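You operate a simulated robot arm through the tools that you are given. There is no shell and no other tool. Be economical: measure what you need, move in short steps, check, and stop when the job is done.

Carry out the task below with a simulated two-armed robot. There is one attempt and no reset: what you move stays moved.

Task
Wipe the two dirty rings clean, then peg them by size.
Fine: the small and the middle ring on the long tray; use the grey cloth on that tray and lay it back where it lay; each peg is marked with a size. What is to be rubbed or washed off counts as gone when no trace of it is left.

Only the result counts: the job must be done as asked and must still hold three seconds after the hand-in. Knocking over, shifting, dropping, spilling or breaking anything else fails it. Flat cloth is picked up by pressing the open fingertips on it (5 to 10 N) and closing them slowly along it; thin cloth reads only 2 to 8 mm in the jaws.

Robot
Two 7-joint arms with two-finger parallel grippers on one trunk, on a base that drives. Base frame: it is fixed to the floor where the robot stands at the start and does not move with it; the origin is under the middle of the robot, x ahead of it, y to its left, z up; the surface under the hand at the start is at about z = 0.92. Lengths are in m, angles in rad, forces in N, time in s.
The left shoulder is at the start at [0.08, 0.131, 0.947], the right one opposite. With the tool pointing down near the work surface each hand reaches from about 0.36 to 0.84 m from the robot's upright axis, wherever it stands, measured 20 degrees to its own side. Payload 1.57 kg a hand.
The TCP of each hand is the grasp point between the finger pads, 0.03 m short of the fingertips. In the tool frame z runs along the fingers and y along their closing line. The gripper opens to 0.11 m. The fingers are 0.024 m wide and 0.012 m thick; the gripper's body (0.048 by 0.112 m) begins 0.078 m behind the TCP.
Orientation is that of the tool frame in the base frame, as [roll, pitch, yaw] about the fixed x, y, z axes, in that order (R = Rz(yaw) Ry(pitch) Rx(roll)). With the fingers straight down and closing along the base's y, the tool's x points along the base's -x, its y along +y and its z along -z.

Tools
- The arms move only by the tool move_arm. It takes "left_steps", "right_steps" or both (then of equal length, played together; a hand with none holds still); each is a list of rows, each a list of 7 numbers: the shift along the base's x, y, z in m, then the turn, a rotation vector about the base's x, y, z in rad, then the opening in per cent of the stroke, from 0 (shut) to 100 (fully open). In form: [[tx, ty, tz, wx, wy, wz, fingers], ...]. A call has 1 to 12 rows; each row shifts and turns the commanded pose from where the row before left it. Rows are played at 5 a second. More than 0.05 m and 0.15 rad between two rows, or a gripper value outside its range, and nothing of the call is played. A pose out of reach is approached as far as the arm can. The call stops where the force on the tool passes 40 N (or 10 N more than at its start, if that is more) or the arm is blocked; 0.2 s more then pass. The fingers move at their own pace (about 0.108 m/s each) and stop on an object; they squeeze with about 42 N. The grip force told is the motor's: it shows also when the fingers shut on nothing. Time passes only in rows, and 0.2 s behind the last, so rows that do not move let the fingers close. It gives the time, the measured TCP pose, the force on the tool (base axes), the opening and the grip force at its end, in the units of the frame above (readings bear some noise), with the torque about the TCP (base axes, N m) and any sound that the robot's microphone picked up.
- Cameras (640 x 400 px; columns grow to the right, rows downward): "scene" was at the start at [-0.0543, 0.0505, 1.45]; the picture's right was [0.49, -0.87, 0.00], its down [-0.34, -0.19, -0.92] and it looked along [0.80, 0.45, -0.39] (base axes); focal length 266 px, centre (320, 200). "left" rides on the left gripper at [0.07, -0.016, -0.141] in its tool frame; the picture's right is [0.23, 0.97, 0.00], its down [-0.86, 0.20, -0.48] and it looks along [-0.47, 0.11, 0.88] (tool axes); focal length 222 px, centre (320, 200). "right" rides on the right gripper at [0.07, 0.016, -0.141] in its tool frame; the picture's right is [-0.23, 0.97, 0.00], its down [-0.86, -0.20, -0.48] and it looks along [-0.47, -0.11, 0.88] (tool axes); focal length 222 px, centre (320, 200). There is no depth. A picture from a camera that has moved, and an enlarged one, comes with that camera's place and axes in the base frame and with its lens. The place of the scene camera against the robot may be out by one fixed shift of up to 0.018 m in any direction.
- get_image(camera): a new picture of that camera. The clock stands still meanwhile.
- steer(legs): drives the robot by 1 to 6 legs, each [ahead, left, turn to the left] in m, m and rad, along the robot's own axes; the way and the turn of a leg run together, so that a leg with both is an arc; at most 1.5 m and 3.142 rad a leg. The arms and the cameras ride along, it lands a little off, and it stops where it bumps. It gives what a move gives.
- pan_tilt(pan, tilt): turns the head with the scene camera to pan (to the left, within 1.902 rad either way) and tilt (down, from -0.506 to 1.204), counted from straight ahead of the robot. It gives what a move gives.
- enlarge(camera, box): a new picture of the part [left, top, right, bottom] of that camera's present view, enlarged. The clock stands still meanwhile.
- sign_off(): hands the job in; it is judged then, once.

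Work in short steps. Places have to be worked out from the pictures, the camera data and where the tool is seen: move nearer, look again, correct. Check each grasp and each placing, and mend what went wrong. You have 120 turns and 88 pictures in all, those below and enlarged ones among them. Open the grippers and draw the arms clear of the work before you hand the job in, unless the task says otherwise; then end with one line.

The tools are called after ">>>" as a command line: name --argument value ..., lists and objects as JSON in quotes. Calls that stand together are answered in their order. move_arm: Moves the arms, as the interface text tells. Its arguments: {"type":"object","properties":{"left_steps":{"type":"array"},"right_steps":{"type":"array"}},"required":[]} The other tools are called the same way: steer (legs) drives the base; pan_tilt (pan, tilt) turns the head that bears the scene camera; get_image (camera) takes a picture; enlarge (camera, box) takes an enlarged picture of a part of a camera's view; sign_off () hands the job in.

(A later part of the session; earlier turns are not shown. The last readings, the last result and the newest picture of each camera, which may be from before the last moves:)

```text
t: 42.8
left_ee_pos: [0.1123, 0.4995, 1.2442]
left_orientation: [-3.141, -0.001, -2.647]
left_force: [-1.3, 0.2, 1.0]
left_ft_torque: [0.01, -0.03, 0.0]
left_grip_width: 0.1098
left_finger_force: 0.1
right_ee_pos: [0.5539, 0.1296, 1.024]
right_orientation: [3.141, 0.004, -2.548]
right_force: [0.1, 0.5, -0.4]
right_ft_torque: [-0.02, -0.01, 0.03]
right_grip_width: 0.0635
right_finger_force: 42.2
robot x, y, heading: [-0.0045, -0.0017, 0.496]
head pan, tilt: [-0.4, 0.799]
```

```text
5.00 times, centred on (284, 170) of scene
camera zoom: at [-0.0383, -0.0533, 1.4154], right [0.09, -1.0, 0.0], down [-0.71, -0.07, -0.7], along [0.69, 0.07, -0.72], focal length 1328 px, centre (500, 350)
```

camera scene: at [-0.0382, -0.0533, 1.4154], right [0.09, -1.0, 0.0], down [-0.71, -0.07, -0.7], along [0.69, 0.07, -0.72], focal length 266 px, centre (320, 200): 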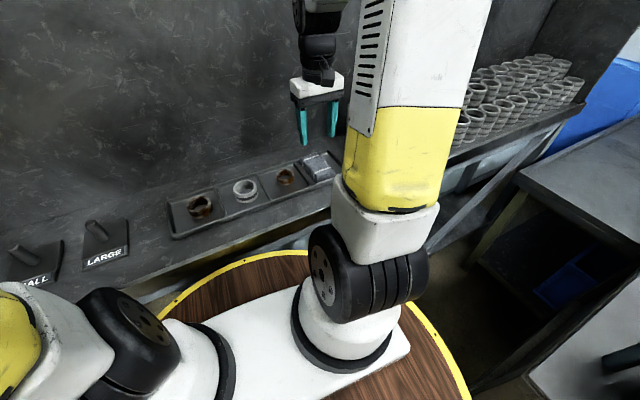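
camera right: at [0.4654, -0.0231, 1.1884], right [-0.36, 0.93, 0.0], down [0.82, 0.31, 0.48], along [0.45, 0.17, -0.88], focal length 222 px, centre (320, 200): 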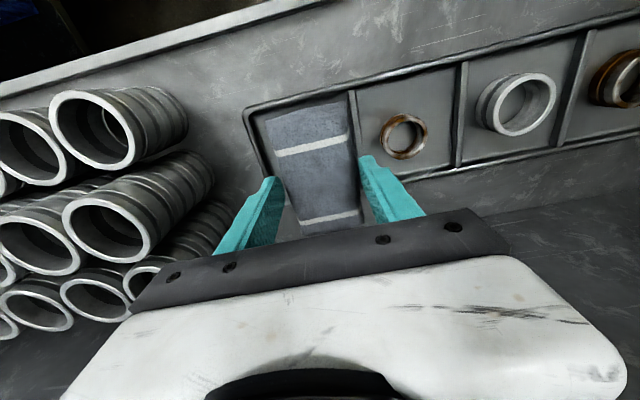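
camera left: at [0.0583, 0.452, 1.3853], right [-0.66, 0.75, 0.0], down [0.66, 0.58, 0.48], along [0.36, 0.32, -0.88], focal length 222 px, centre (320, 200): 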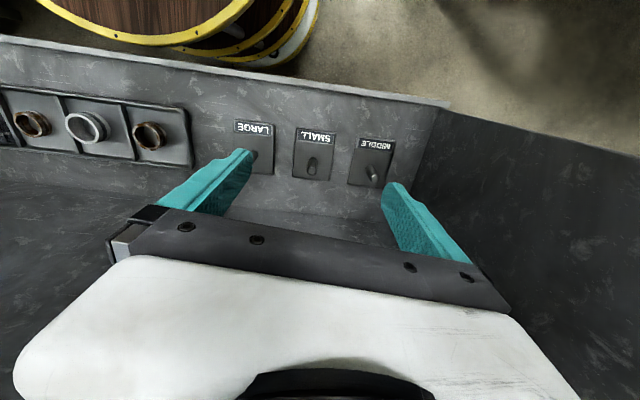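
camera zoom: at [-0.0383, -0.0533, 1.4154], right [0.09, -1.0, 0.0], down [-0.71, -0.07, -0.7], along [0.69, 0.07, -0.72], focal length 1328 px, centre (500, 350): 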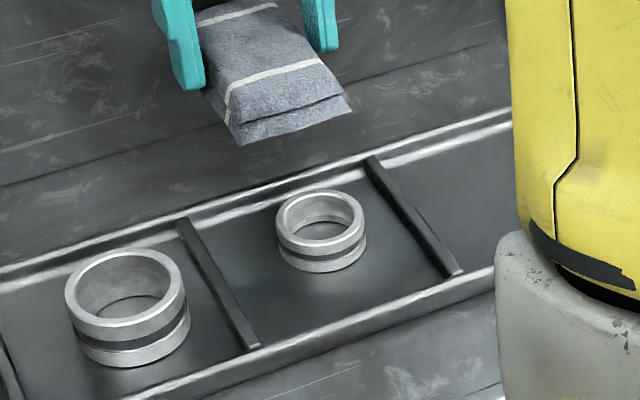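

The small ring looks clean. I'll carry the pad over to the middle ring at about (0.354,0.262), with the TCP offset as before, keeping high.

>>> move_arm --right_steps '[[-0.03, 0.024, 0.01, 0, 0, 0, 24], [-0.03, 0.024, 0.01, 0, 0, 0, 24], [-0.03, 0.024, 0, 0, 0, 0, 24], [-0.03, 0.024, 0, 0, 0, 0, 24], [-0.03, 0.024, 0, 0, 0, 0, 24], [-0.028, 0.024, 0, 0, 0, 0, 24], [0, 0, 0, 0, 0, 0, 24]]'

>>> pan_tilt --pan 0.0 --tilt 0.8

>>> get_image --camera "scene"

```text
t: 44.4
left_ee_pos: [0.111, 0.4989, 1.2458]
left_orientation: [-3.141, 0.0, -2.649]
left_force: [0.3, 0.3, 0.4]
left_ft_torque: [0.01, -0.03, -0.01]
left_grip_width: 0.1099
left_finger_force: 0.2
right_ee_pos: [0.375, 0.2717, 1.0438]
right_orientation: [3.141, 0.005, -2.549]
right_force: [0.5, 0.2, -0.1]
right_ft_torque: [-0.03, 0.01, 0.04]
right_grip_width: 0.0632
right_finger_force: 41.8
robot x, y, heading: [-0.0009, -0.0024, 0.492]
head pan, tilt: [-0.4, 0.799]
```

```text
t: 45.2
left_ee_pos: [0.1127, 0.4992, 1.2453]
left_orientation: [3.139, 0.0, -2.647]
left_force: [0.1, 0.2, 0.3]
left_ft_torque: [-0.04, 0.02, 0.02]
left_grip_width: 0.1099
left_finger_force: 0.1
right_ee_pos: [0.376, 0.2708, 1.0436]
right_orientation: [3.142, 0.006, -2.547]
right_force: [0.6, -0.5, -0.4]
right_ft_torque: [0.0, 0.01, 0.01]
right_grip_width: 0.0637
right_finger_force: 42.2
robot x, y, heading: [-0.0005, -0.0011, 0.494]
head pan, tilt: [0.0, 0.799]
```

```text
61 pictures are left
camera scene: at [-0.0475, -0.0226, 1.4154], right [0.47, -0.88, 0.0], down [-0.63, -0.34, -0.7], along [0.61, 0.33, -0.72], focal length 266 px, centre (320, 200)
```

scene: 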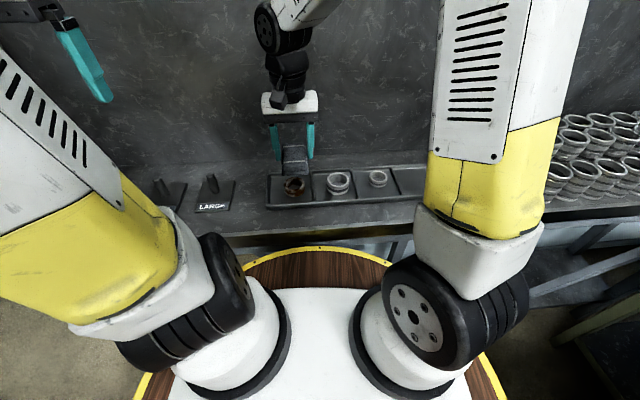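

The pad hangs above the middle ring. I'll lower it to about 1.0 and zoom in to check how it lines up.

>>> move_arm --right_steps '[[-0.001, 0.001, -0.02, 0, 0, 0, 24], [0, 0, -0.015, 0, 0, 0, 24], [0, 0, -0.01, 0, 0, 0, 24], [0, 0, 0, 0, 0, 0, 24]]'

>>> enlarge --camera "scene" --box '[240, 130, 368, 210]'

```text
t: 46.2
left_ee_pos: [0.1116, 0.4992, 1.2452]
left_orientation: [3.14, 0.0, -2.647]
left_force: [0.6, 0.1, -0.4]
left_ft_torque: [-0.01, -0.03, 0.0]
left_grip_width: 0.1101
left_finger_force: 0.1
right_ee_pos: [0.3734, 0.2725, 0.9976]
right_orientation: [-3.141, 0.005, -2.548]
right_force: [0.4, -0.2, -0.1]
right_ft_torque: [0.04, -0.02, 0.01]
right_grip_width: 0.0632
right_finger_force: 41.2
robot x, y, heading: [-0.0005, 0.0035, 0.494]
head pan, tilt: [0.0, 0.799]
```

```text
5.00 times, centred on (304, 170) of scene
camera zoom: at [-0.0476, -0.0226, 1.4154], right [0.47, -0.88, 0.0], down [-0.63, -0.34, -0.7], along [0.61, 0.33, -0.72], focal length 1328 px, centre (400, 350)
```

zoom: 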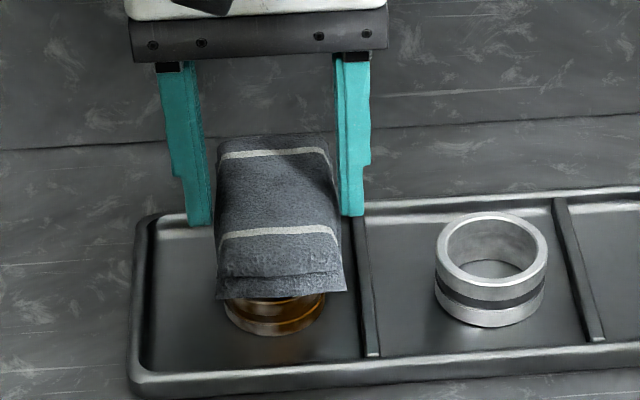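

It is well lined up. I'll press down in small steps.

>>> move_arm --right_steps '[[0, 0, -0.004, 0, 0, 0, 24], [0, 0, -0.003, 0, 0, 0, 24], [0, 0, -0.002, 0, 0, 0, 24], [0, 0, -0.001, 0, 0, 0, 24], [0, 0, 0, 0, 0, 0, 24]]'

```text
t: 47.4
left_ee_pos: [0.1119, 0.4984, 1.2443]
left_orientation: [3.141, 0.001, -2.647]
left_force: [0.4, 0.1, 0.6]
left_ft_torque: [-0.01, 0.01, -0.02]
left_grip_width: 0.1101
left_finger_force: 0.0
right_ee_pos: [0.3742, 0.273, 0.9899]
right_orientation: [3.141, 0.005, -2.548]
right_force: [-0.3, 0.2, 0.1]
right_ft_torque: [-0.03, 0.02, 0.0]
right_grip_width: 0.0637
right_finger_force: 42.5
robot x, y, heading: [0.0033, 0.0005, 0.496]
head pan, tilt: [0.0, 0.799]
```

>>> move_arm --right_steps '[[0, 0, -0.002, 0, 0, 0, 24], [0, 0, -0.001, 0, 0, 0, 24], [0, 0, -0.001, 0, 0, 0, 24], [0, 0, 0, 0, 0, 0, 24]]'

```text
t: 48.0
left_ee_pos: [0.1122, 0.5, 1.245]
left_orientation: [-3.141, -0.001, -2.647]
left_force: [1.0, 0.0, 0.5]
left_ft_torque: [0.05, -0.04, 0.03]
left_grip_width: 0.1099
left_finger_force: 0.0
right_ee_pos: [0.3738, 0.2733, 0.9896]
right_orientation: [3.139, 0.008, -2.548]
right_force: [-2.1, -3.6, 9.1]
right_ft_torque: [-0.17, 0.06, 0.02]
right_grip_width: 0.0634
right_finger_force: 41.9
robot x, y, heading: [0.0006, 0.0007, 0.494]
head pan, tilt: [0.0, 0.799]
stopped in row 3 (right hand): the force on the tool passed its limit at 44 N (the readings are from after the stop); the commanded pose is now the measured one
```

In contact at about 9 N. I'll go down a touch more and rub with the same strokes, then look.

>>> move_arm --right_steps '[[-0.004, 0.006, -0.0005, 0, 0, 0, 24], [-0.004, 0.006, 0, 0, 0, 0, 24], [0.004, -0.006, 0, 0, 0, 0, 24], [0.004, -0.006, 0, 0, 0, 0, 24], [0.004, -0.006, 0, 0, 0, 0, 24], [0.004, -0.006, 0, 0, 0, 0, 24], [-0.004, 0.006, 0, 0, 0, 0, 24], [-0.004, 0.006, 0, 0, 0, 0, 24], [-0.004, 0.006, 0, 0, 0, 0, 24], [-0.004, 0.006, 0, 0, 0, 0, 24], [0.004, -0.006, 0, 0, 0, 0, 24], [0.004, -0.006, 0, 0, 0, 0, 24]]'

>>> move_arm --right_steps '[[0.006, 0.004, 0, 0, 0, 0, 24], [-0.006, -0.004, 0, 0, 0, 0, 24], [-0.006, -0.004, 0, 0, 0, 0, 24], [0.006, 0.004, 0, 0, 0, 0, 24], [0.006, 0.004, 0, 0, 0, 0, 24], [-0.006, -0.004, 0, 0, 0, 0, 24], [-0.004, 0.006, 0, 0, 0, 0, 24], [-0.004, 0.006, 0, 0, 0, 0, 24], [0.004, -0.006, 0, 0, 0, 0, 24], [0.004, -0.006, 0, 0, 0, 0, 24], [0.004, -0.006, 0, 0, 0, 0, 24], [-0.004, 0.006, 0, 0, 0, 0, 24]]'

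>>> move_arm --right_steps '[[0.006, 0.004, 0, 0, 0, 0, 24], [-0.006, -0.004, 0, 0, 0, 0, 24], [-0.006, -0.004, 0, 0, 0, 0, 24], [0.006, 0.004, 0, 0, 0, 0, 24], [0, 0, 0.01, 0, 0, 0, 24], [0, 0, 0.02, 0, 0, 0, 24], [0.025, 0.017, 0.01, 0, 0, 0, 24], [0.025, 0.017, 0, 0, 0, 0, 24], [0, 0, 0, 0, 0, 0, 24]]'

>>> enlarge --camera "scene" --box '[240, 130, 368, 210]'

```text
t: 49.6
left_ee_pos: [0.1105, 0.4989, 1.2448]
left_orientation: [3.14, 0.0, -2.648]
left_force: [-0.6, -0.1, 1.2]
left_ft_torque: [0.02, -0.01, 0.0]
left_grip_width: 0.1099
left_finger_force: 0.0
right_ee_pos: [0.383, 0.2649, 0.9884]
right_orientation: [-3.14, 0.01, -2.551]
right_force: [-3.5, -3.4, 8.2]
right_ft_torque: [-0.01, 0.24, 0.06]
right_grip_width: 0.0635
right_finger_force: 41.9
robot x, y, heading: [0.0026, -0.0048, 0.492]
head pan, tilt: [0.0, 0.799]
stopped in row 7 (right hand): the force on the tool passed its limit at 42 N (the readings are from after the stop); the commanded pose is now the measured one
```

```text
t: 52.2
left_ee_pos: [0.1129, 0.4991, 1.2454]
left_orientation: [-3.14, 0.0, -2.65]
left_force: [0.3, 0.2, 0.4]
left_ft_torque: [0.01, -0.02, 0.02]
left_grip_width: 0.11
left_finger_force: 0.0
right_ee_pos: [0.3848, 0.2629, 0.9884]
right_orientation: [-3.138, 0.008, -2.552]
right_force: [6.1, -8.7, 21.3]
right_ft_torque: [-0.04, 0.0, 0.01]
right_grip_width: 0.0633
right_finger_force: 41.0
robot x, y, heading: [-0.0003, -0.0012, 0.495]
head pan, tilt: [0.0, 0.799]
```

```text
t: 54.2
left_ee_pos: [0.1118, 0.4998, 1.2462]
left_orientation: [-3.14, -0.001, -2.649]
left_force: [-0.1, 0.1, -0.3]
left_ft_torque: [0.0, 0.0, 0.01]
left_grip_width: 0.11
left_finger_force: 0.1
right_ee_pos: [0.4324, 0.2998, 1.0282]
right_orientation: [-3.14, 0.01, -2.549]
right_force: [1.3, 0.2, -0.5]
right_ft_torque: [-0.02, 0.01, -0.01]
right_grip_width: 0.0636
right_finger_force: 42.1
robot x, y, heading: [0.0006, -0.0031, 0.493]
head pan, tilt: [0.0, 0.799]
```

```text
5.00 times, centred on (304, 170) of scene
camera zoom: at [-0.0477, -0.0227, 1.4154], right [0.47, -0.88, 0.0], down [-0.63, -0.34, -0.7], along [0.61, 0.33, -0.72], focal length 1328 px, centre (400, 350)
```

zoom: 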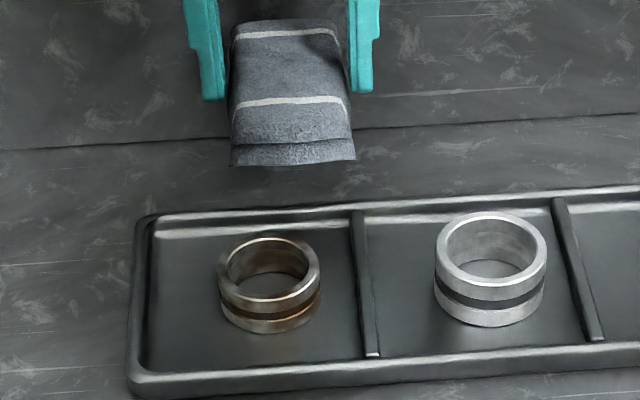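

The middle ring is half clean. I'll go back to it and rub again.

>>> move_arm --right_steps '[[-0.03, -0.014, 0, 0, 0, 0, 24], [-0.029, -0.013, -0.01, 0, 0, 0, 24], [0, 0, -0.02, 0, 0, 0, 24], [0, 0, -0.008, 0, 0, 0, 24], [0, 0, -0.0015, 0, 0, 0, 24], [0, 0, 0, 0, 0, 0, 24]]'

```text
t: 55.6
left_ee_pos: [0.1109, 0.4995, 1.2447]
left_orientation: [-3.141, 0.0, -2.647]
left_force: [-0.3, -0.3, 0.0]
left_ft_torque: [0.0, 0.0, -0.01]
left_grip_width: 0.1101
left_finger_force: 0.1
right_ee_pos: [0.3723, 0.271, 0.9885]
right_orientation: [-3.14, 0.01, -2.55]
right_force: [-0.3, 0.9, 7.4]
right_ft_torque: [0.06, -0.01, 0.01]
right_grip_width: 0.0634
right_finger_force: 41.5
robot x, y, heading: [0.0004, 0.0033, 0.493]
head pan, tilt: [0.0, 0.799]
```

>>> move_arm --right_steps '[[-0.004, 0.006, 0, 0, 0, 0, 24], [-0.004, 0.006, 0, 0, 0, 0, 24], [0.004, -0.006, 0, 0, 0, 0, 24], [0.004, -0.006, 0, 0, 0, 0, 24], [0.004, -0.006, 0, 0, 0, 0, 24], [0.004, -0.006, 0, 0, 0, 0, 24], [-0.004, 0.006, 0, 0, 0, 0, 24], [-0.004, 0.006, 0, 0, 0, 0, 24], [-0.004, 0.006, 0, 0, 0, 0, 24], [-0.004, 0.006, 0, 0, 0, 0, 24], [0.004, -0.006, 0, 0, 0, 0, 24], [0.004, -0.006, 0, 0, 0, 0, 24]]'

>>> move_arm --right_steps '[[0.006, 0.004, 0, 0, 0, 0, 24], [-0.006, -0.004, 0, 0, 0, 0, 24], [-0.006, -0.004, 0, 0, 0, 0, 24], [0.006, 0.004, 0, 0, 0, 0, 24], [0.006, 0.004, 0, 0, 0, 0, 24], [-0.006, -0.004, 0, 0, 0, 0, 24], [-0.004, 0.006, 0, 0, 0, 0, 24], [-0.004, 0.006, 0, 0, 0, 0, 24], [0.004, -0.006, 0, 0, 0, 0, 24], [0.004, -0.006, 0, 0, 0, 0, 24], [0.004, -0.006, 0, 0, 0, 0, 24], [-0.004, 0.006, 0, 0, 0, 0, 24]]'

>>> move_arm --right_steps '[[0.006, 0.004, 0, 0, 0, 0, 24], [-0.006, -0.004, 0, 0, 0, 0, 24], [-0.006, -0.004, 0, 0, 0, 0, 24], [0.006, 0.004, 0, 0, 0, 0, 24], [0, 0, 0.01, 0, 0, 0, 24], [0, 0, 0.02, 0, 0, 0, 24], [0.025, 0.017, 0.01, 0, 0, 0, 24], [0.025, 0.017, 0, 0, 0, 0, 24], [0, 0, 0, 0, 0, 0, 24]]'

>>> enlarge --camera "scene" --box '[272, 160, 336, 200]'

```text
t: 58.2
left_ee_pos: [0.1115, 0.4997, 1.2444]
left_orientation: [3.141, 0.0, -2.649]
left_force: [-0.6, -1.4, -0.7]
left_ft_torque: [0.02, -0.01, 0.01]
left_grip_width: 0.1099
left_finger_force: 0.0
right_ee_pos: [0.3715, 0.2701, 0.9888]
right_orientation: [-3.139, 0.009, -2.55]
right_force: [-0.5, -0.2, 1.7]
right_ft_torque: [0.05, 0.01, -0.03]
right_grip_width: 0.0635
right_finger_force: 41.8
robot x, y, heading: [-0.0009, 0.0031, 0.492]
head pan, tilt: [0.0, 0.799]
```

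```text
t: 60.8
left_ee_pos: [0.1115, 0.4989, 1.2451]
left_orientation: [3.14, 0.0, -2.649]
left_force: [0.4, -1.3, 0.3]
left_ft_torque: [0.02, 0.03, 0.02]
left_grip_width: 0.1104
left_finger_force: 0.0
right_ee_pos: [0.3725, 0.2713, 0.9888]
right_orientation: [-3.141, 0.01, -2.549]
right_force: [-0.6, 0.0, 0.4]
right_ft_torque: [-0.02, -0.02, -0.02]
right_grip_width: 0.0638
right_finger_force: 41.5
robot x, y, heading: [-0.0036, 0.0004, 0.493]
head pan, tilt: [0.0, 0.799]
```

```text
t: 62.8
left_ee_pos: [0.1111, 0.501, 1.2442]
left_orientation: [3.141, 0.002, -2.65]
left_force: [-0.2, -0.1, 0.4]
left_ft_torque: [0.02, 0.0, 0.01]
left_grip_width: 0.1098
left_finger_force: 0.1
right_ee_pos: [0.4247, 0.3061, 1.0303]
right_orientation: [-3.139, 0.009, -2.551]
right_force: [0.6, 1.1, -0.7]
right_ft_torque: [0.01, 0.0, -0.02]
right_grip_width: 0.0635
right_finger_force: 41.9
robot x, y, heading: [-0.0004, -0.0008, 0.493]
head pan, tilt: [0.0, 0.799]
```

```text
10.00 times, centred on (304, 180) of scene
camera zoom: at [-0.0477, -0.0226, 1.4154], right [0.47, -0.88, 0.0], down [-0.63, -0.34, -0.7], along [0.61, 0.33, -0.72], focal length 2656 px, centre (480, 400)
```

zoom: 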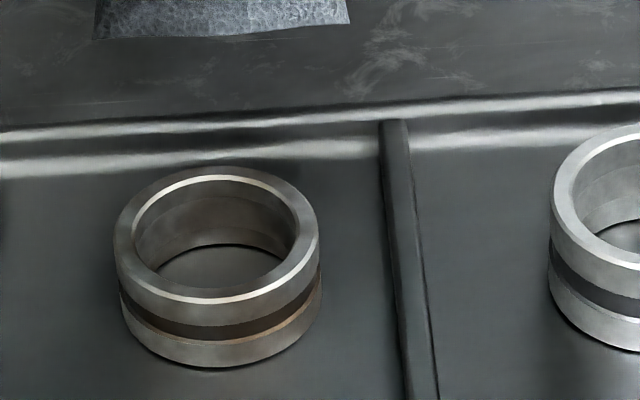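

The middle ring still has a trace, and the press dropped to about 0 during that pass. I'll repeat with a firmer press.

>>> move_arm --right_steps '[[-0.026, -0.017, 0, 0, 0, 0, 24], [-0.025, -0.017, -0.01, 0, 0, 0, 24], [0, 0, -0.02, 0, 0, 0, 24], [0, 0, -0.009, 0, 0, 0, 24], [0, 0, -0.0025, 0, 0, 0, 24], [0, 0, 0, 0, 0, 0, 24]]'

```text
t: 64.2
left_ee_pos: [0.111, 0.4997, 1.2455]
left_orientation: [-3.141, 0.0, -2.651]
left_force: [-0.7, 0.0, -0.1]
left_ft_torque: [0.02, 0.02, 0.0]
left_grip_width: 0.1098
left_finger_force: 0.1
right_ee_pos: [0.3726, 0.2714, 0.9891]
right_orientation: [-3.14, 0.011, -2.55]
right_force: [1.2, -5.2, 26.9]
right_ft_torque: [-0.09, 0.01, 0.01]
right_grip_width: 0.0636
right_finger_force: 42.0
robot x, y, heading: [-0.001, 0.0048, 0.492]
head pan, tilt: [0.0, 0.799]
```

Pressing at 27 N. I'll ease up by 0.3 mm and stroke.

>>> move_arm --right_steps '[[-0.004, 0.006, 0.0003, 0, 0, 0, 24], [-0.004, 0.006, 0, 0, 0, 0, 24], [0.004, -0.006, 0, 0, 0, 0, 24], [0.004, -0.006, 0, 0, 0, 0, 24], [0.004, -0.006, 0, 0, 0, 0, 24], [0.004, -0.006, 0, 0, 0, 0, 24], [-0.004, 0.006, 0, 0, 0, 0, 24], [-0.004, 0.006, 0, 0, 0, 0, 24], [-0.004, 0.006, 0, 0, 0, 0, 24], [-0.004, 0.006, 0, 0, 0, 0, 24], [0.004, -0.006, 0, 0, 0, 0, 24], [0.004, -0.006, 0, 0, 0, 0, 24]]'

>>> move_arm --right_steps '[[0.006, 0.004, 0, 0, 0, 0, 24], [-0.006, -0.004, 0, 0, 0, 0, 24], [-0.006, -0.004, 0, 0, 0, 0, 24], [0.006, 0.004, 0, 0, 0, 0, 24], [0.006, 0.004, 0, 0, 0, 0, 24], [-0.006, -0.004, 0, 0, 0, 0, 24], [-0.004, 0.006, 0, 0, 0, 0, 24], [-0.004, 0.006, 0, 0, 0, 0, 24], [0.004, -0.006, 0, 0, 0, 0, 24], [0.004, -0.006, 0, 0, 0, 0, 24], [0.004, -0.006, 0, 0, 0, 0, 24], [-0.004, 0.006, 0, 0, 0, 0, 24]]'

>>> move_arm --right_steps '[[0.006, 0.004, -0.0003, 0, 0, 0, 24], [-0.006, -0.004, 0, 0, 0, 0, 24], [-0.006, -0.004, 0, 0, 0, 0, 24], [0.006, 0.004, 0, 0, 0, 0, 24], [0, 0, 0.01, 0, 0, 0, 24], [0, 0, 0.02, 0, 0, 0, 24], [0.025, 0.017, 0.01, 0, 0, 0, 24], [0.025, 0.017, 0, 0, 0, 0, 24], [0, 0, 0, 0, 0, 0, 24]]'

>>> enlarge --camera "scene" --box '[272, 160, 336, 200]'

```text
t: 65.8
left_ee_pos: [0.1115, 0.5003, 1.2459]
left_orientation: [3.141, 0.001, -2.651]
left_force: [-0.2, 0.0, -0.1]
left_ft_torque: [-0.02, 0.01, 0.01]
left_grip_width: 0.1102
left_finger_force: 0.1
right_ee_pos: [0.3799, 0.2599, 0.9879]
right_orientation: [-3.135, 0.011, -2.552]
right_force: [-2.5, -2.2, 7.5]
right_ft_torque: [0.08, 0.13, 0.1]
right_grip_width: 0.0637
right_finger_force: 42.0
robot x, y, heading: [-0.0004, 0.002, 0.492]
head pan, tilt: [0.0, 0.799]
stopped in row 7 (right hand): the force on the tool passed its limit at 44 N (the readings are from after the stop); the commanded pose is now the measured one
```

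```text
t: 68.4
left_ee_pos: [0.1128, 0.4987, 1.2446]
left_orientation: [-3.141, -0.001, -2.649]
left_force: [0.5, 0.4, 0.0]
left_ft_torque: [0.03, 0.02, 0.04]
left_grip_width: 0.1098
left_finger_force: 0.1
right_ee_pos: [0.3789, 0.2585, 0.989]
right_orientation: [-3.134, 0.008, -2.554]
right_force: [5.2, -7.1, 24.2]
right_ft_torque: [0.1, -0.23, -0.06]
right_grip_width: 0.0635
right_finger_force: 42.3
robot x, y, heading: [-0.002, -0.0005, 0.495]
head pan, tilt: [0.0, 0.799]
```

```text
t: 70.4
left_ee_pos: [0.1117, 0.4993, 1.2448]
left_orientation: [-3.141, 0.0, -2.651]
left_force: [-0.5, -0.5, 0.6]
left_ft_torque: [-0.01, 0.01, 0.0]
left_grip_width: 0.11
left_finger_force: 0.0
right_ee_pos: [0.4305, 0.2954, 1.0269]
right_orientation: [-3.136, 0.008, -2.553]
right_force: [0.3, 0.4, -0.7]
right_ft_torque: [0.01, 0.01, -0.01]
right_grip_width: 0.0637
right_finger_force: 42.0
robot x, y, heading: [0.0007, -0.0036, 0.492]
head pan, tilt: [0.0, 0.799]
```

```text
10.00 times, centred on (304, 180) of scene
camera zoom: at [-0.0477, -0.0226, 1.4154], right [0.47, -0.88, 0.0], down [-0.63, -0.34, -0.7], along [0.61, 0.33, -0.72], focal length 2656 px, centre (480, 400)
```

zoom: 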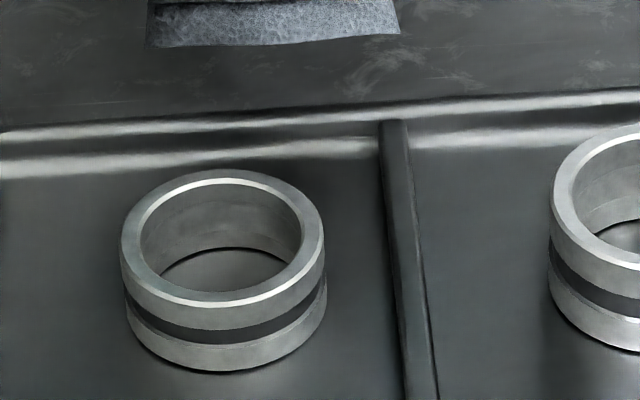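

The middle ring now looks clean. For safety I'll do one more rubbing pass on it, all in one go.

>>> move_arm --right_steps '[[-0.027, -0.014, 0, 0, 0, 0, 24], [-0.027, -0.013, -0.01, 0, 0, 0, 24], [0, 0, -0.02, 0, 0, 0, 24], [0, 0, -0.007, 0, 0, 0, 24], [0, 0, -0.002, 0, 0, 0, 24], [0, 0, 0, 0, 0, 0, 24]]'

>>> move_arm --right_steps '[[-0.004, 0.006, 0, 0, 0, 0, 24], [-0.004, 0.006, 0, 0, 0, 0, 24], [0.004, -0.006, 0, 0, 0, 0, 24], [0.004, -0.006, 0, 0, 0, 0, 24], [0.006, 0.004, 0, 0, 0, 0, 24], [-0.006, -0.004, 0, 0, 0, 0, 24], [-0.006, -0.004, 0, 0, 0, 0, 24], [0.006, 0.004, 0, 0, 0, 0, 24], [-0.004, 0.006, 0, 0, 0, 0, 24], [-0.004, 0.006, 0, 0, 0, 0, 24], [0.004, -0.006, 0, 0, 0, 0, 24], [0.004, -0.006, 0, 0, 0, 0, 24]]'

>>> move_arm --right_steps '[[0, 0, 0.01, 0, 0, 0, 24], [0, 0, 0.02, 0, 0, 0, 24], [0.025, 0.017, 0.01, 0, 0, 0, 24], [0.025, 0.017, 0, 0, 0, 0, 24], [0, 0, 0, 0, 0, 0, 24]]'

>>> enlarge --camera "scene" --box '[260, 150, 404, 240]'

```text
t: 71.8
left_ee_pos: [0.1123, 0.4992, 1.2443]
left_orientation: [3.142, 0.0, -2.65]
left_force: [1.0, 1.2, 0.1]
left_ft_torque: [-0.01, -0.01, 0.0]
left_grip_width: 0.11
left_finger_force: 0.0
right_ee_pos: [0.3747, 0.2688, 0.9873]
right_orientation: [-3.136, 0.01, -2.552]
right_force: [0.4, 0.3, -0.1]
right_ft_torque: [-0.03, 0.02, 0.02]
right_grip_width: 0.0637
right_finger_force: 41.8
robot x, y, heading: [0.0003, -0.0059, 0.49]
head pan, tilt: [0.0, 0.799]
```

```text
t: 74.4
left_ee_pos: [0.112, 0.4997, 1.2431]
left_orientation: [-3.142, 0.001, -2.65]
left_force: [-0.3, 0.4, -0.6]
left_ft_torque: [-0.01, 0.01, -0.03]
left_grip_width: 0.11
left_finger_force: 0.1
right_ee_pos: [0.3737, 0.2681, 0.9888]
right_orientation: [-3.136, 0.01, -2.552]
right_force: [0.8, 1.2, -0.5]
right_ft_torque: [-0.01, -0.03, 0.0]
right_grip_width: 0.0633
right_finger_force: 42.3
robot x, y, heading: [0.001, 0.0004, 0.493]
head pan, tilt: [0.0, 0.799]
```

```text
t: 75.6
left_ee_pos: [0.1129, 0.4988, 1.2449]
left_orientation: [-3.141, 0.001, -2.65]
left_force: [0.2, 0.2, 0.9]
left_ft_torque: [-0.02, 0.0, 0.0]
left_grip_width: 0.1099
left_finger_force: 0.1
right_ee_pos: [0.4261, 0.305, 1.0261]
right_orientation: [-3.136, 0.009, -2.552]
right_force: [-0.8, -0.5, -0.7]
right_ft_torque: [0.0, 0.02, -0.01]
right_grip_width: 0.064
right_finger_force: 42.4
robot x, y, heading: [0.0012, 0.0014, 0.492]
head pan, tilt: [0.0, 0.799]
```

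```text
4.44 times, centred on (332, 195) of scene
camera zoom: at [-0.0477, -0.0226, 1.4154], right [0.47, -0.88, 0.0], down [-0.63, -0.34, -0.7], along [0.61, 0.33, -0.72], focal length 1181 px, centre (267, 222)
```

zoom: 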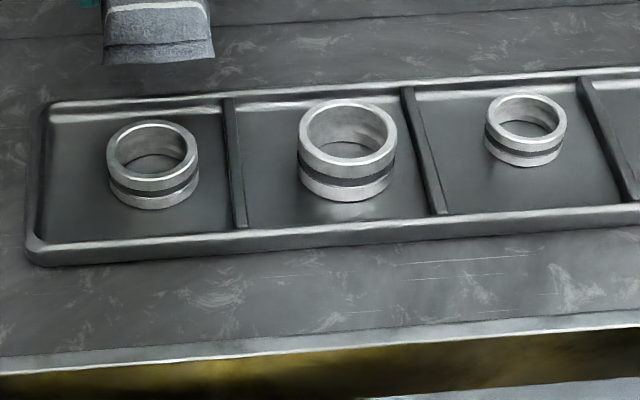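

That pass barely touched. I'll inspect the middle ring from right above with the right wrist camera.

>>> enlarge --camera "right" --box '[240, 0, 400, 100]'

```text
4.00 times, centred on (320, 50) of right
camera zoom: at [0.3576, 0.2779, 1.1679], right [-0.35, 0.94, 0.0], down [0.82, 0.31, 0.49], along [0.46, 0.17, -0.87], focal length 888 px, centre (320, 800)
```

zoom: 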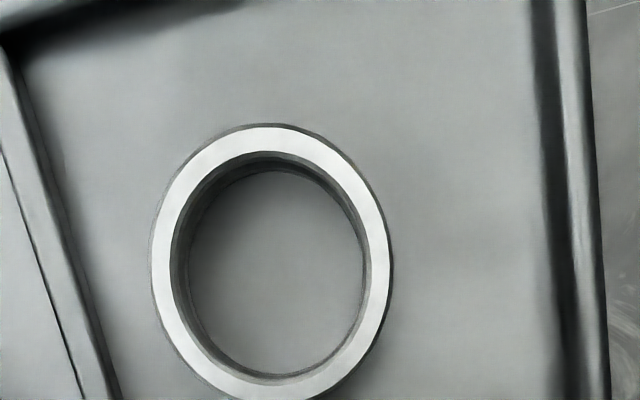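

The middle ring is spotless. I'll take the same view of the small ring on the way back.

>>> move_arm --right_steps '[[0.022, -0.03, 0.005, 0, 0, 0, 24], [0.022, -0.03, 0, 0, 0, 0, 24], [0.022, -0.03, 0, 0, 0, 0, 24], [0.022, -0.03, 0, 0, 0, 0, 24], [0.022, -0.029, 0, 0, 0, 0, 24], [0.022, -0.029, 0, 0, 0, 0, 24], [0, 0, 0, 0, 0, 0, 24]]'

>>> enlarge --camera "right" --box '[240, 0, 400, 100]'

```text
t: 77.2
left_ee_pos: [0.111, 0.4986, 1.2444]
left_orientation: [-3.141, 0.0, -2.649]
left_force: [1.0, 0.4, 0.3]
left_ft_torque: [0.02, -0.01, 0.02]
left_grip_width: 0.11
left_finger_force: 0.1
right_ee_pos: [0.556, 0.1239, 1.0339]
right_orientation: [-3.136, 0.009, -2.552]
right_force: [-0.1, 0.0, -0.6]
right_ft_torque: [-0.01, -0.03, -0.03]
right_grip_width: 0.0638
right_finger_force: 41.9
robot x, y, heading: [0.0001, -0.0036, 0.498]
head pan, tilt: [0.0, 0.799]
```

```text
4.00 times, centred on (320, 50) of right
camera zoom: at [0.4878, 0.0987, 1.1753], right [-0.35, 0.94, 0.0], down [0.82, 0.31, 0.49], along [0.46, 0.17, -0.87], focal length 888 px, centre (320, 800)
```

zoom: 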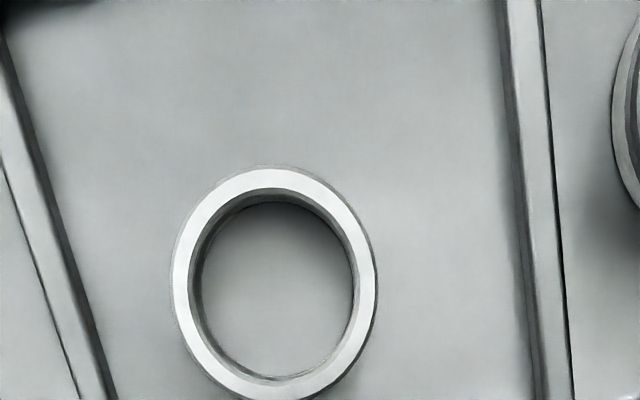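

The small ring is spotless too. I'll carry the cloth back over its old spot (TCP 0.533,0.003).

>>> move_arm --right_steps '[[-0.006, -0.03, 0.01, 0, 0, 0, 24], [-0.006, -0.03, 0, 0, 0, 0, 24], [-0.006, -0.03, 0, 0, 0, 0, 24], [-0.005, -0.031, 0, 0, 0, 0, 24], [0, 0, -0.02, 0, 0, 0, 24], [0, 0, -0.02, 0, 0, 0, 24], [0, 0, 0, 0, 0, 0, 24], [0, 0, 0, 0, 0, 0, 24]]'

>>> get_image --camera "right"

```text
t: 79.0
left_ee_pos: [0.112, 0.4994, 1.2442]
left_orientation: [3.141, 0.001, -2.649]
left_force: [0.4, 0.0, 0.6]
left_ft_torque: [0.02, -0.02, 0.0]
left_grip_width: 0.11
left_finger_force: 0.1
right_ee_pos: [0.5331, 0.0028, 1.0031]
right_orientation: [-3.137, 0.008, -2.552]
right_force: [-0.2, -0.1, 0.2]
right_ft_torque: [0.02, -0.01, -0.02]
right_grip_width: 0.0633
right_finger_force: 42.1
robot x, y, heading: [-0.0019, 0.0006, 0.491]
head pan, tilt: [0.0, 0.799]
```

```text
53 pictures are left
camera right: at [0.4652, -0.023, 1.1441], right [-0.35, 0.94, 0.0], down [0.82, 0.31, 0.49], along [0.46, 0.17, -0.87], focal length 222 px, centre (320, 200)
```

right: 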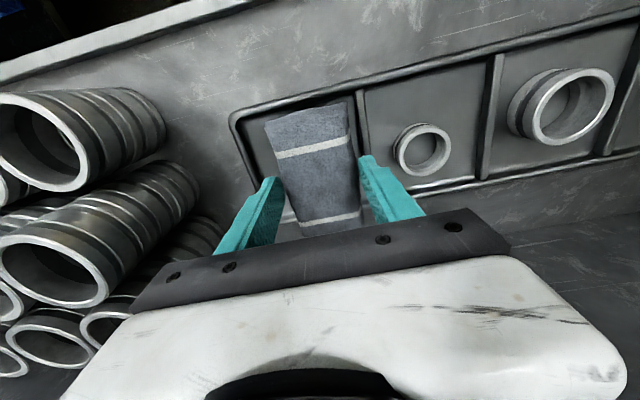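

The pad sits in the hand as it did when picked up. I'll lower it slowly to the floor of the tray.

>>> move_arm --right_steps '[[0, 0, -0.012, 0, 0, 0, 24], [0, 0, -0.012, 0, 0, 0, 24], [0, 0, -0.006, 0, 0, 0, 24], [0, 0, -0.004, 0, 0, 0, 24], [0, 0, 0, 0, 0, 0, 24]]'

```text
t: 80.2
left_ee_pos: [0.1096, 0.4987, 1.2449]
left_orientation: [3.14, 0.001, -2.649]
left_force: [0.4, -0.1, 0.4]
left_ft_torque: [-0.03, -0.02, 0.01]
left_grip_width: 0.11
left_finger_force: 0.1
right_ee_pos: [0.5343, 0.0018, 0.9708]
right_orientation: [-3.135, 0.01, -2.553]
right_force: [-8.3, -6.4, 25.8]
right_ft_torque: [0.74, -0.91, -0.03]
right_grip_width: 0.0637
right_finger_force: 42.4
robot x, y, heading: [0.003, -0.0026, 0.49]
head pan, tilt: [0.0, 0.799]
```

Contact comes about 5 mm early, with a torque showing it at the pad's far end. Before letting go I'll look closely.

>>> enlarge --camera "right" --box '[200, 80, 440, 230]'

>>> pan_tilt --pan -0.4 --tilt 0.8

>>> enlarge --camera "scene" --box '[270, 100, 398, 180]'

```text
2.67 times, centred on (320, 155) of right
camera zoom: at [0.4657, -0.0236, 1.1108], right [-0.35, 0.94, 0.0], down [0.82, 0.31, 0.49], along [0.46, 0.17, -0.87], focal length 592 px, centre (320, 320)
```

zoom: 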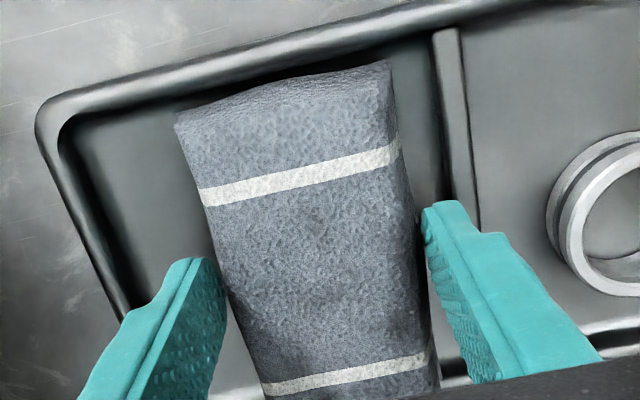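

```text
t: 81.1
left_ee_pos: [0.1111, 0.4996, 1.2444]
left_orientation: [3.141, 0.0, -2.649]
left_force: [0.2, 0.0, -0.6]
left_ft_torque: [-0.03, 0.02, -0.02]
left_grip_width: 0.1098
left_finger_force: 0.0
right_ee_pos: [0.5336, 0.0018, 0.969]
right_orientation: [-3.136, 0.011, -2.552]
right_force: [-2.3, -5.4, 18.5]
right_ft_torque: [0.47, -0.72, -0.16]
right_grip_width: 0.0638
right_finger_force: 42.1
robot x, y, heading: [0.0023, -0.001, 0.49]
head pan, tilt: [-0.4, 0.799]
```

```text
5.00 times, centred on (334, 140) of scene
camera zoom: at [-0.0389, -0.0535, 1.4153], right [0.09, -1.0, 0.0], down [-0.71, -0.07, -0.7], along [0.69, 0.07, -0.72], focal length 1328 px, centre (250, 500)
```

zoom: 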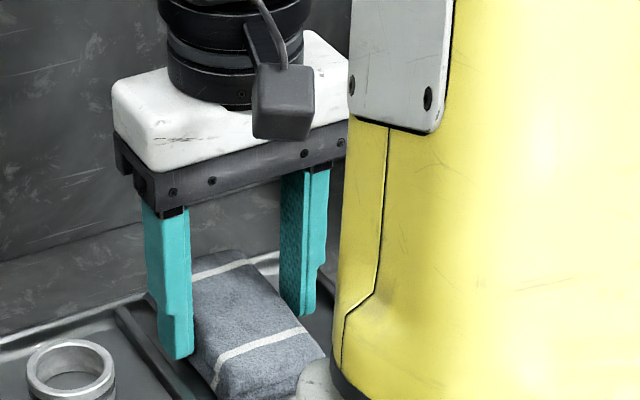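

The pad's place matches its first image within a millimetre or so; it is only tipped slightly in the grip. I'll open just wide enough to free it, then rise.

>>> move_arm --right_steps '[[0, 0, 0, 0, 0, 0, 61], [0, 0, 0, 0, 0, 0, 63], [0, 0, 0, 0, 0, 0, 63]]'

>>> move_arm --right_steps '[[0, 0, 0.005, 0, 0, 0, 63], [0, 0, 0.015, 0, 0, 0, 63], [0, 0, 0.03, 0, 0, 0, 63], [0, 0, 0.025, -0.005, -0.01, 0, 63], [0, 0, 0, 0, 0, 0, 63]]'

>>> enlarge --camera "right" --box '[200, 60, 440, 210]'

```text
t: 81.9
left_ee_pos: [0.1113, 0.499, 1.2451]
left_orientation: [3.141, 0.0, -2.65]
left_force: [-0.5, 0.3, -0.4]
left_ft_torque: [0.0, -0.02, 0.01]
left_grip_width: 0.11
left_finger_force: 0.1
right_ee_pos: [0.535, 0.0023, 0.9693]
right_orientation: [-3.136, 0.009, -2.551]
right_force: [0.7, -0.5, 0.3]
right_ft_torque: [0.01, 0.0, -0.02]
right_grip_width: 0.0691
right_finger_force: 0.0
robot x, y, heading: [-0.0007, 0.0004, 0.495]
head pan, tilt: [-0.4, 0.799]
```

```text
t: 83.1
left_ee_pos: [0.1119, 0.5009, 1.2456]
left_orientation: [3.141, -0.001, -2.652]
left_force: [0.1, 0.8, 0.0]
left_ft_torque: [-0.02, -0.02, -0.01]
left_grip_width: 0.11
left_finger_force: 0.0
right_ee_pos: [0.5331, 0.0013, 1.0431]
right_orientation: [-3.128, 0.013, -2.551]
right_force: [-0.1, -0.5, 0.4]
right_ft_torque: [0.03, -0.02, 0.0]
right_grip_width: 0.0692
right_finger_force: 0.1
robot x, y, heading: [-0.0006, -0.0025, 0.496]
head pan, tilt: [-0.4, 0.799]
```

```text
2.67 times, centred on (320, 135) of right
camera zoom: at [0.4638, -0.0228, 1.1839], right [-0.35, 0.94, -0.01], down [0.81, 0.31, 0.49], along [0.47, 0.17, -0.87], focal length 592 px, centre (320, 373)
```

zoom: 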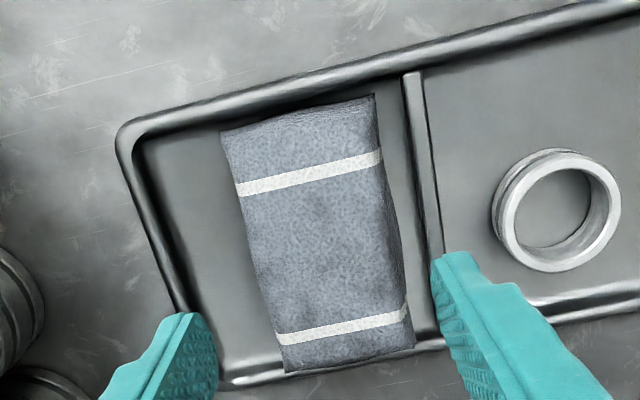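

The cloth lies flat in its old place. I'll raise the right hand out of the way and bring the left hand closer over the pegs to locate them.

>>> move_arm --right_steps '[[0, 0, 0.04, 0, 0, 0, 63], [0, 0, 0.04, 0, 0, 0, 63], [0, 0, 0.04, 0, 0, 0, 63], [0.01, -0.03, 0.04, 0, 0, 0, 63], [0.01, -0.03, 0.02, 0, 0, 0, 63], [0, 0, 0, 0, 0, 0, 63]]' --left_steps '[[0.01, 0.01, -0.02, 0, 0, 0.02, 100], [0.01, 0.01, -0.02, 0, 0, 0.02, 100], [0.01, 0.01, -0.02, 0, 0, 0.02, 100], [0.01, 0.01, -0.02, 0, 0, 0.02, 100], [0.01, 0.01, -0.02, 0, 0, 0.02, 100], [0, 0, 0, 0, 0, 0, 100]]'

>>> get_image --camera "left"

```text
refused: row 4 steps farther than a row can; nothing moved
```

```text
49 pictures are left
camera left: at [0.0583, 0.452, 1.3853], right [-0.66, 0.75, 0.0], down [0.66, 0.58, 0.48], along [0.36, 0.32, -0.88], focal length 222 px, centre (320, 200)
```

left: 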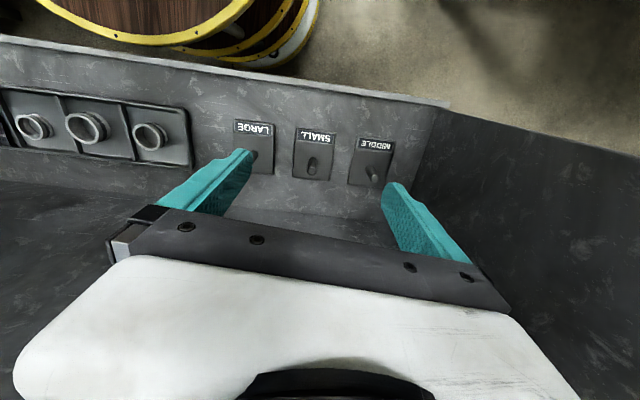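

A row was over the step limit; I'll split it and resend.

>>> move_arm --right_steps '[[0, 0, 0.04, 0, 0, 0, 63], [0, 0, 0.04, 0, 0, 0, 63], [0, 0, 0.04, 0, 0, 0, 63], [0.01, -0.03, 0.03, 0, 0, 0, 63], [0.01, -0.03, 0.02, 0, 0, 0, 63], [0, 0, 0, 0, 0, 0, 63]]' --left_steps '[[0.01, 0.01, -0.02, 0, 0, 0.02, 100], [0.01, 0.01, -0.02, 0, 0, 0.02, 100], [0.01, 0.01, -0.02, 0, 0, 0.02, 100], [0.01, 0.01, -0.02, 0, 0, 0.02, 100], [0.01, 0.01, -0.02, 0, 0, 0.02, 100], [0, 0, 0, 0, 0, 0, 100]]'

>>> get_image --camera "left"

```text
t: 84.5
left_ee_pos: [0.1625, 0.5501, 1.1455]
left_orientation: [3.141, 0.0, -2.549]
left_force: [0.2, 0.1, -0.1]
left_ft_torque: [-0.02, -0.01, -0.01]
left_grip_width: 0.1101
left_finger_force: 0.1
right_ee_pos: [0.5549, -0.057, 1.2155]
right_orientation: [-3.128, 0.015, -2.551]
right_force: [0.5, -0.2, 0.3]
right_ft_torque: [-0.02, -0.03, -0.05]
right_grip_width: 0.069
right_finger_force: 0.1
robot x, y, heading: [-0.002, 0.0011, 0.494]
head pan, tilt: [-0.4, 0.799]
```

```text
48 pictures are left
camera left: at [0.1128, 0.4974, 1.2859], right [-0.73, 0.68, 0.0], down [0.6, 0.64, 0.48], along [0.33, 0.35, -0.88], focal length 222 px, centre (320, 200)
```

left: 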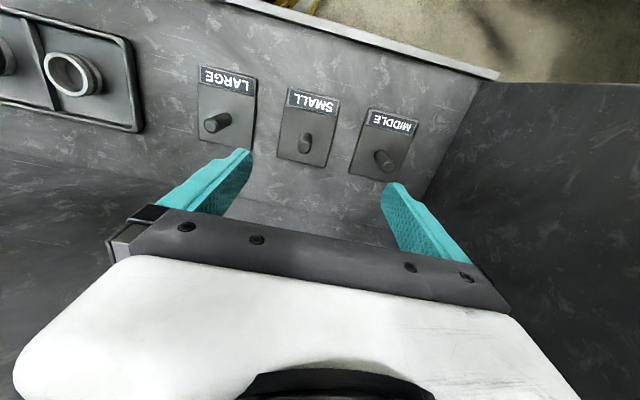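

Good view of the pegs. I'll zoom in for their exact bases and tips.

>>> enlarge --camera "left" --box '[270, 80, 430, 180]'

```text
4.00 times, centred on (350, 130) of left
camera zoom: at [0.1128, 0.4974, 1.2859], right [-0.73, 0.68, 0.0], down [0.6, 0.64, 0.48], along [0.33, 0.35, -0.88], focal length 888 px, centre (200, 480)
```

zoom: 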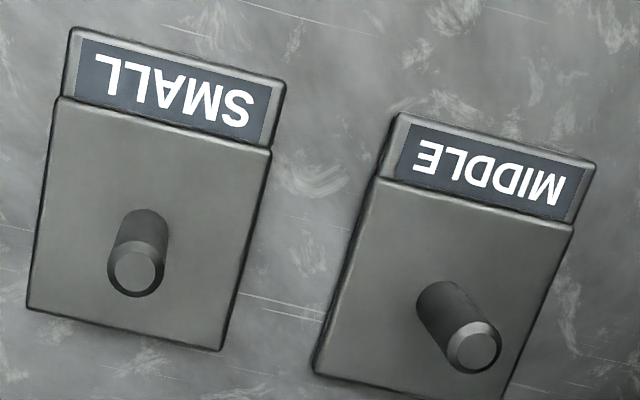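

Pegs: small at about (0.186,0.542), middle at (0.118,0.647), tips at z≈0.985. I'll bring the left hand over the middle ring at (0.355,0.265).

>>> move_arm --left_steps '[[0.024, -0.0356, 0, 0, 0, 0.005, 75], [0.024, -0.0356, 0, 0, 0, 0.005, 75], [0.024, -0.0356, 0, 0, 0, 0, 75], [0.024, -0.0356, 0, 0, 0, 0, 75], [0.024, -0.0356, 0, 0, 0, 0, 75], [0.024, -0.0356, 0, 0, 0, 0, 75], [0.024, -0.0356, 0, 0, 0, 0, 75], [0.0245, -0.0358, 0, 0, 0, 0, 75], [0, 0, -0.045, 0, 0, 0, 75], [0, 0, -0.045, 0, 0, 0, 75], [0, 0, 0, 0, 0, 0, 75]]'

>>> get_image --camera "left"

```text
t: 86.9
left_ee_pos: [0.3534, 0.2677, 1.054]
left_orientation: [-3.142, 0.001, -2.538]
left_force: [-0.1, 0.9, -0.1]
left_ft_torque: [0.0, 0.01, 0.02]
left_grip_width: 0.0826
left_finger_force: 0.0
right_ee_pos: [0.5542, -0.0574, 1.2151]
right_orientation: [-3.126, 0.014, -2.552]
right_force: [0.3, -0.4, -0.6]
right_ft_torque: [0.0, -0.03, -0.02]
right_grip_width: 0.0693
right_finger_force: 0.1
robot x, y, heading: [-0.0024, 0.0023, 0.488]
head pan, tilt: [-0.4, 0.799]
```

```text
46 pictures are left
camera left: at [0.3067, 0.2136, 1.195], right [-0.74, 0.67, 0.0], down [0.59, 0.65, 0.48], along [0.32, 0.35, -0.88], focal length 222 px, centre (320, 200)
```

left: 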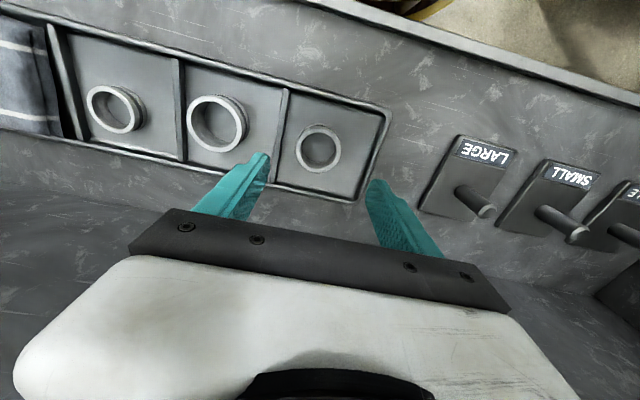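

The divider is only about 42 mm from the ring's centre, so closing along the tray's short side is roomier. I'll turn the left wrist by 90 degrees above the ring.

>>> move_arm --left_steps '[[0, 0, 0, 0, 0, 0.1419, 64], [0, 0, 0, 0, 0, 0.1419, 64], [0, 0, 0, 0, 0, 0.1419, 64], [0, 0, 0, 0, 0, 0.1419, 64], [0, 0, 0, 0, 0, 0.1419, 64], [0, 0, 0, 0, 0, 0.1419, 64], [0, 0, 0, 0, 0, 0.1419, 64], [0, 0, 0, 0, 0, 0.1419, 64], [0, 0, 0, 0, 0, 0.1419, 64], [0, 0, 0, 0, 0, 0.1419, 64], [0, 0, 0, 0, 0, 0.1419, 64], [0, 0, 0, 0, 0, 0, 64]]'

>>> get_image --camera "left"

```text
t: 89.5
left_ee_pos: [0.3549, 0.2653, 1.0552]
left_orientation: [-3.142, 0.0, -0.975]
left_force: [0.1, 0.6, 0.2]
left_ft_torque: [0.02, 0.04, 0.01]
left_grip_width: 0.0704
left_finger_force: 0.0
right_ee_pos: [0.5537, -0.057, 1.2154]
right_orientation: [-3.128, 0.013, -2.55]
right_force: [-0.2, -0.4, -0.3]
right_ft_torque: [0.0, 0.04, -0.02]
right_grip_width: 0.0692
right_finger_force: 0.0
robot x, y, heading: [-0.0023, -0.0012, 0.49]
head pan, tilt: [-0.4, 0.799]
```

```text
45 pictures are left
camera left: at [0.4073, 0.2156, 1.1956], right [-0.68, -0.73, 0.0], down [-0.64, 0.6, 0.48], along [-0.35, 0.32, -0.88], focal length 222 px, centre (320, 200)
```

left: 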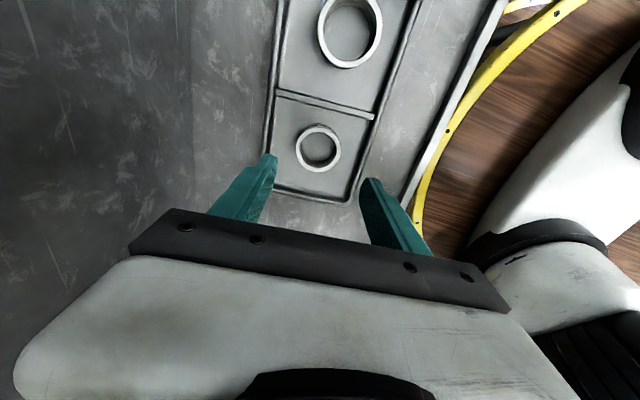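

The ring is centred under the hand to within a few mm. I'll go down to just above its rim and check.

>>> move_arm --left_steps '[[0, -0.003, -0.025, 0, 0, 0, 64], [0, 0, -0.025, 0, 0, 0, 64], [0, 0, -0.012, 0, 0, 0, 64], [0, 0, 0, 0, 0, 0, 64]]'

>>> enlarge --camera "left" --box '[200, 80, 440, 230]'

```text
t: 90.5
left_ee_pos: [0.3563, 0.2611, 0.993]
left_orientation: [-3.139, 0.0, -0.977]
left_force: [-0.3, 0.5, -0.2]
left_ft_torque: [0.01, -0.01, 0.0]
left_grip_width: 0.0706
left_finger_force: 0.1
right_ee_pos: [0.5544, -0.0584, 1.2163]
right_orientation: [-3.127, 0.013, -2.552]
right_force: [-0.2, 0.5, -1.2]
right_ft_torque: [0.02, 0.03, 0.02]
right_grip_width: 0.0694
right_finger_force: 0.0
robot x, y, heading: [-0.0015, -0.0004, 0.489]
head pan, tilt: [-0.4, 0.799]
```

```text
2.67 times, centred on (320, 155) of left
camera zoom: at [0.4076, 0.2123, 1.1327], right [-0.68, -0.73, 0.0], down [-0.64, 0.6, 0.48], along [-0.35, 0.33, -0.88], focal length 592 px, centre (320, 320)
```

zoom: 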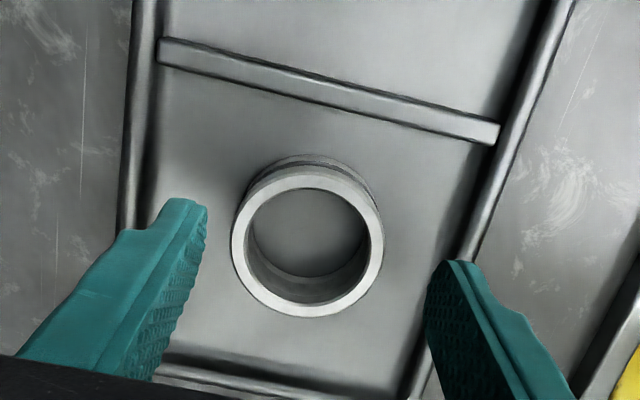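

Margins are fine; the ring sits about 3 mm toward the far finger. I'll shift to centre, go down to z≈0.969 and close.

>>> move_arm --left_steps '[[0.003, 0.0015, -0.01, 0, 0, 0, 64], [0, 0, -0.008, 0, 0, 0, 64], [0, 0, -0.005, 0, 0, 0, 64], [0, 0, 0, 0, 0, 0, 58], [0, 0, 0, 0, 0, 0, 52], [0, 0, 0, 0, 0, 0, 46], [0, 0, 0, 0, 0, 0, 40], [0, 0, 0, 0, 0, 0, 40]]'

```text
t: 92.3
left_ee_pos: [0.3582, 0.2615, 0.9694]
left_orientation: [-3.141, 0.0, -0.976]
left_force: [-0.5, 0.4, -0.1]
left_ft_torque: [0.02, 0.0, 0.01]
left_grip_width: 0.0511
left_finger_force: 42.4
right_ee_pos: [0.5537, -0.0578, 1.2164]
right_orientation: [-3.129, 0.013, -2.552]
right_force: [0.1, 0.5, -0.6]
right_ft_torque: [0.01, 0.0, 0.01]
right_grip_width: 0.0691
right_finger_force: 0.2
robot x, y, heading: [-0.0002, -0.0005, 0.493]
head pan, tilt: [-0.4, 0.799]
```

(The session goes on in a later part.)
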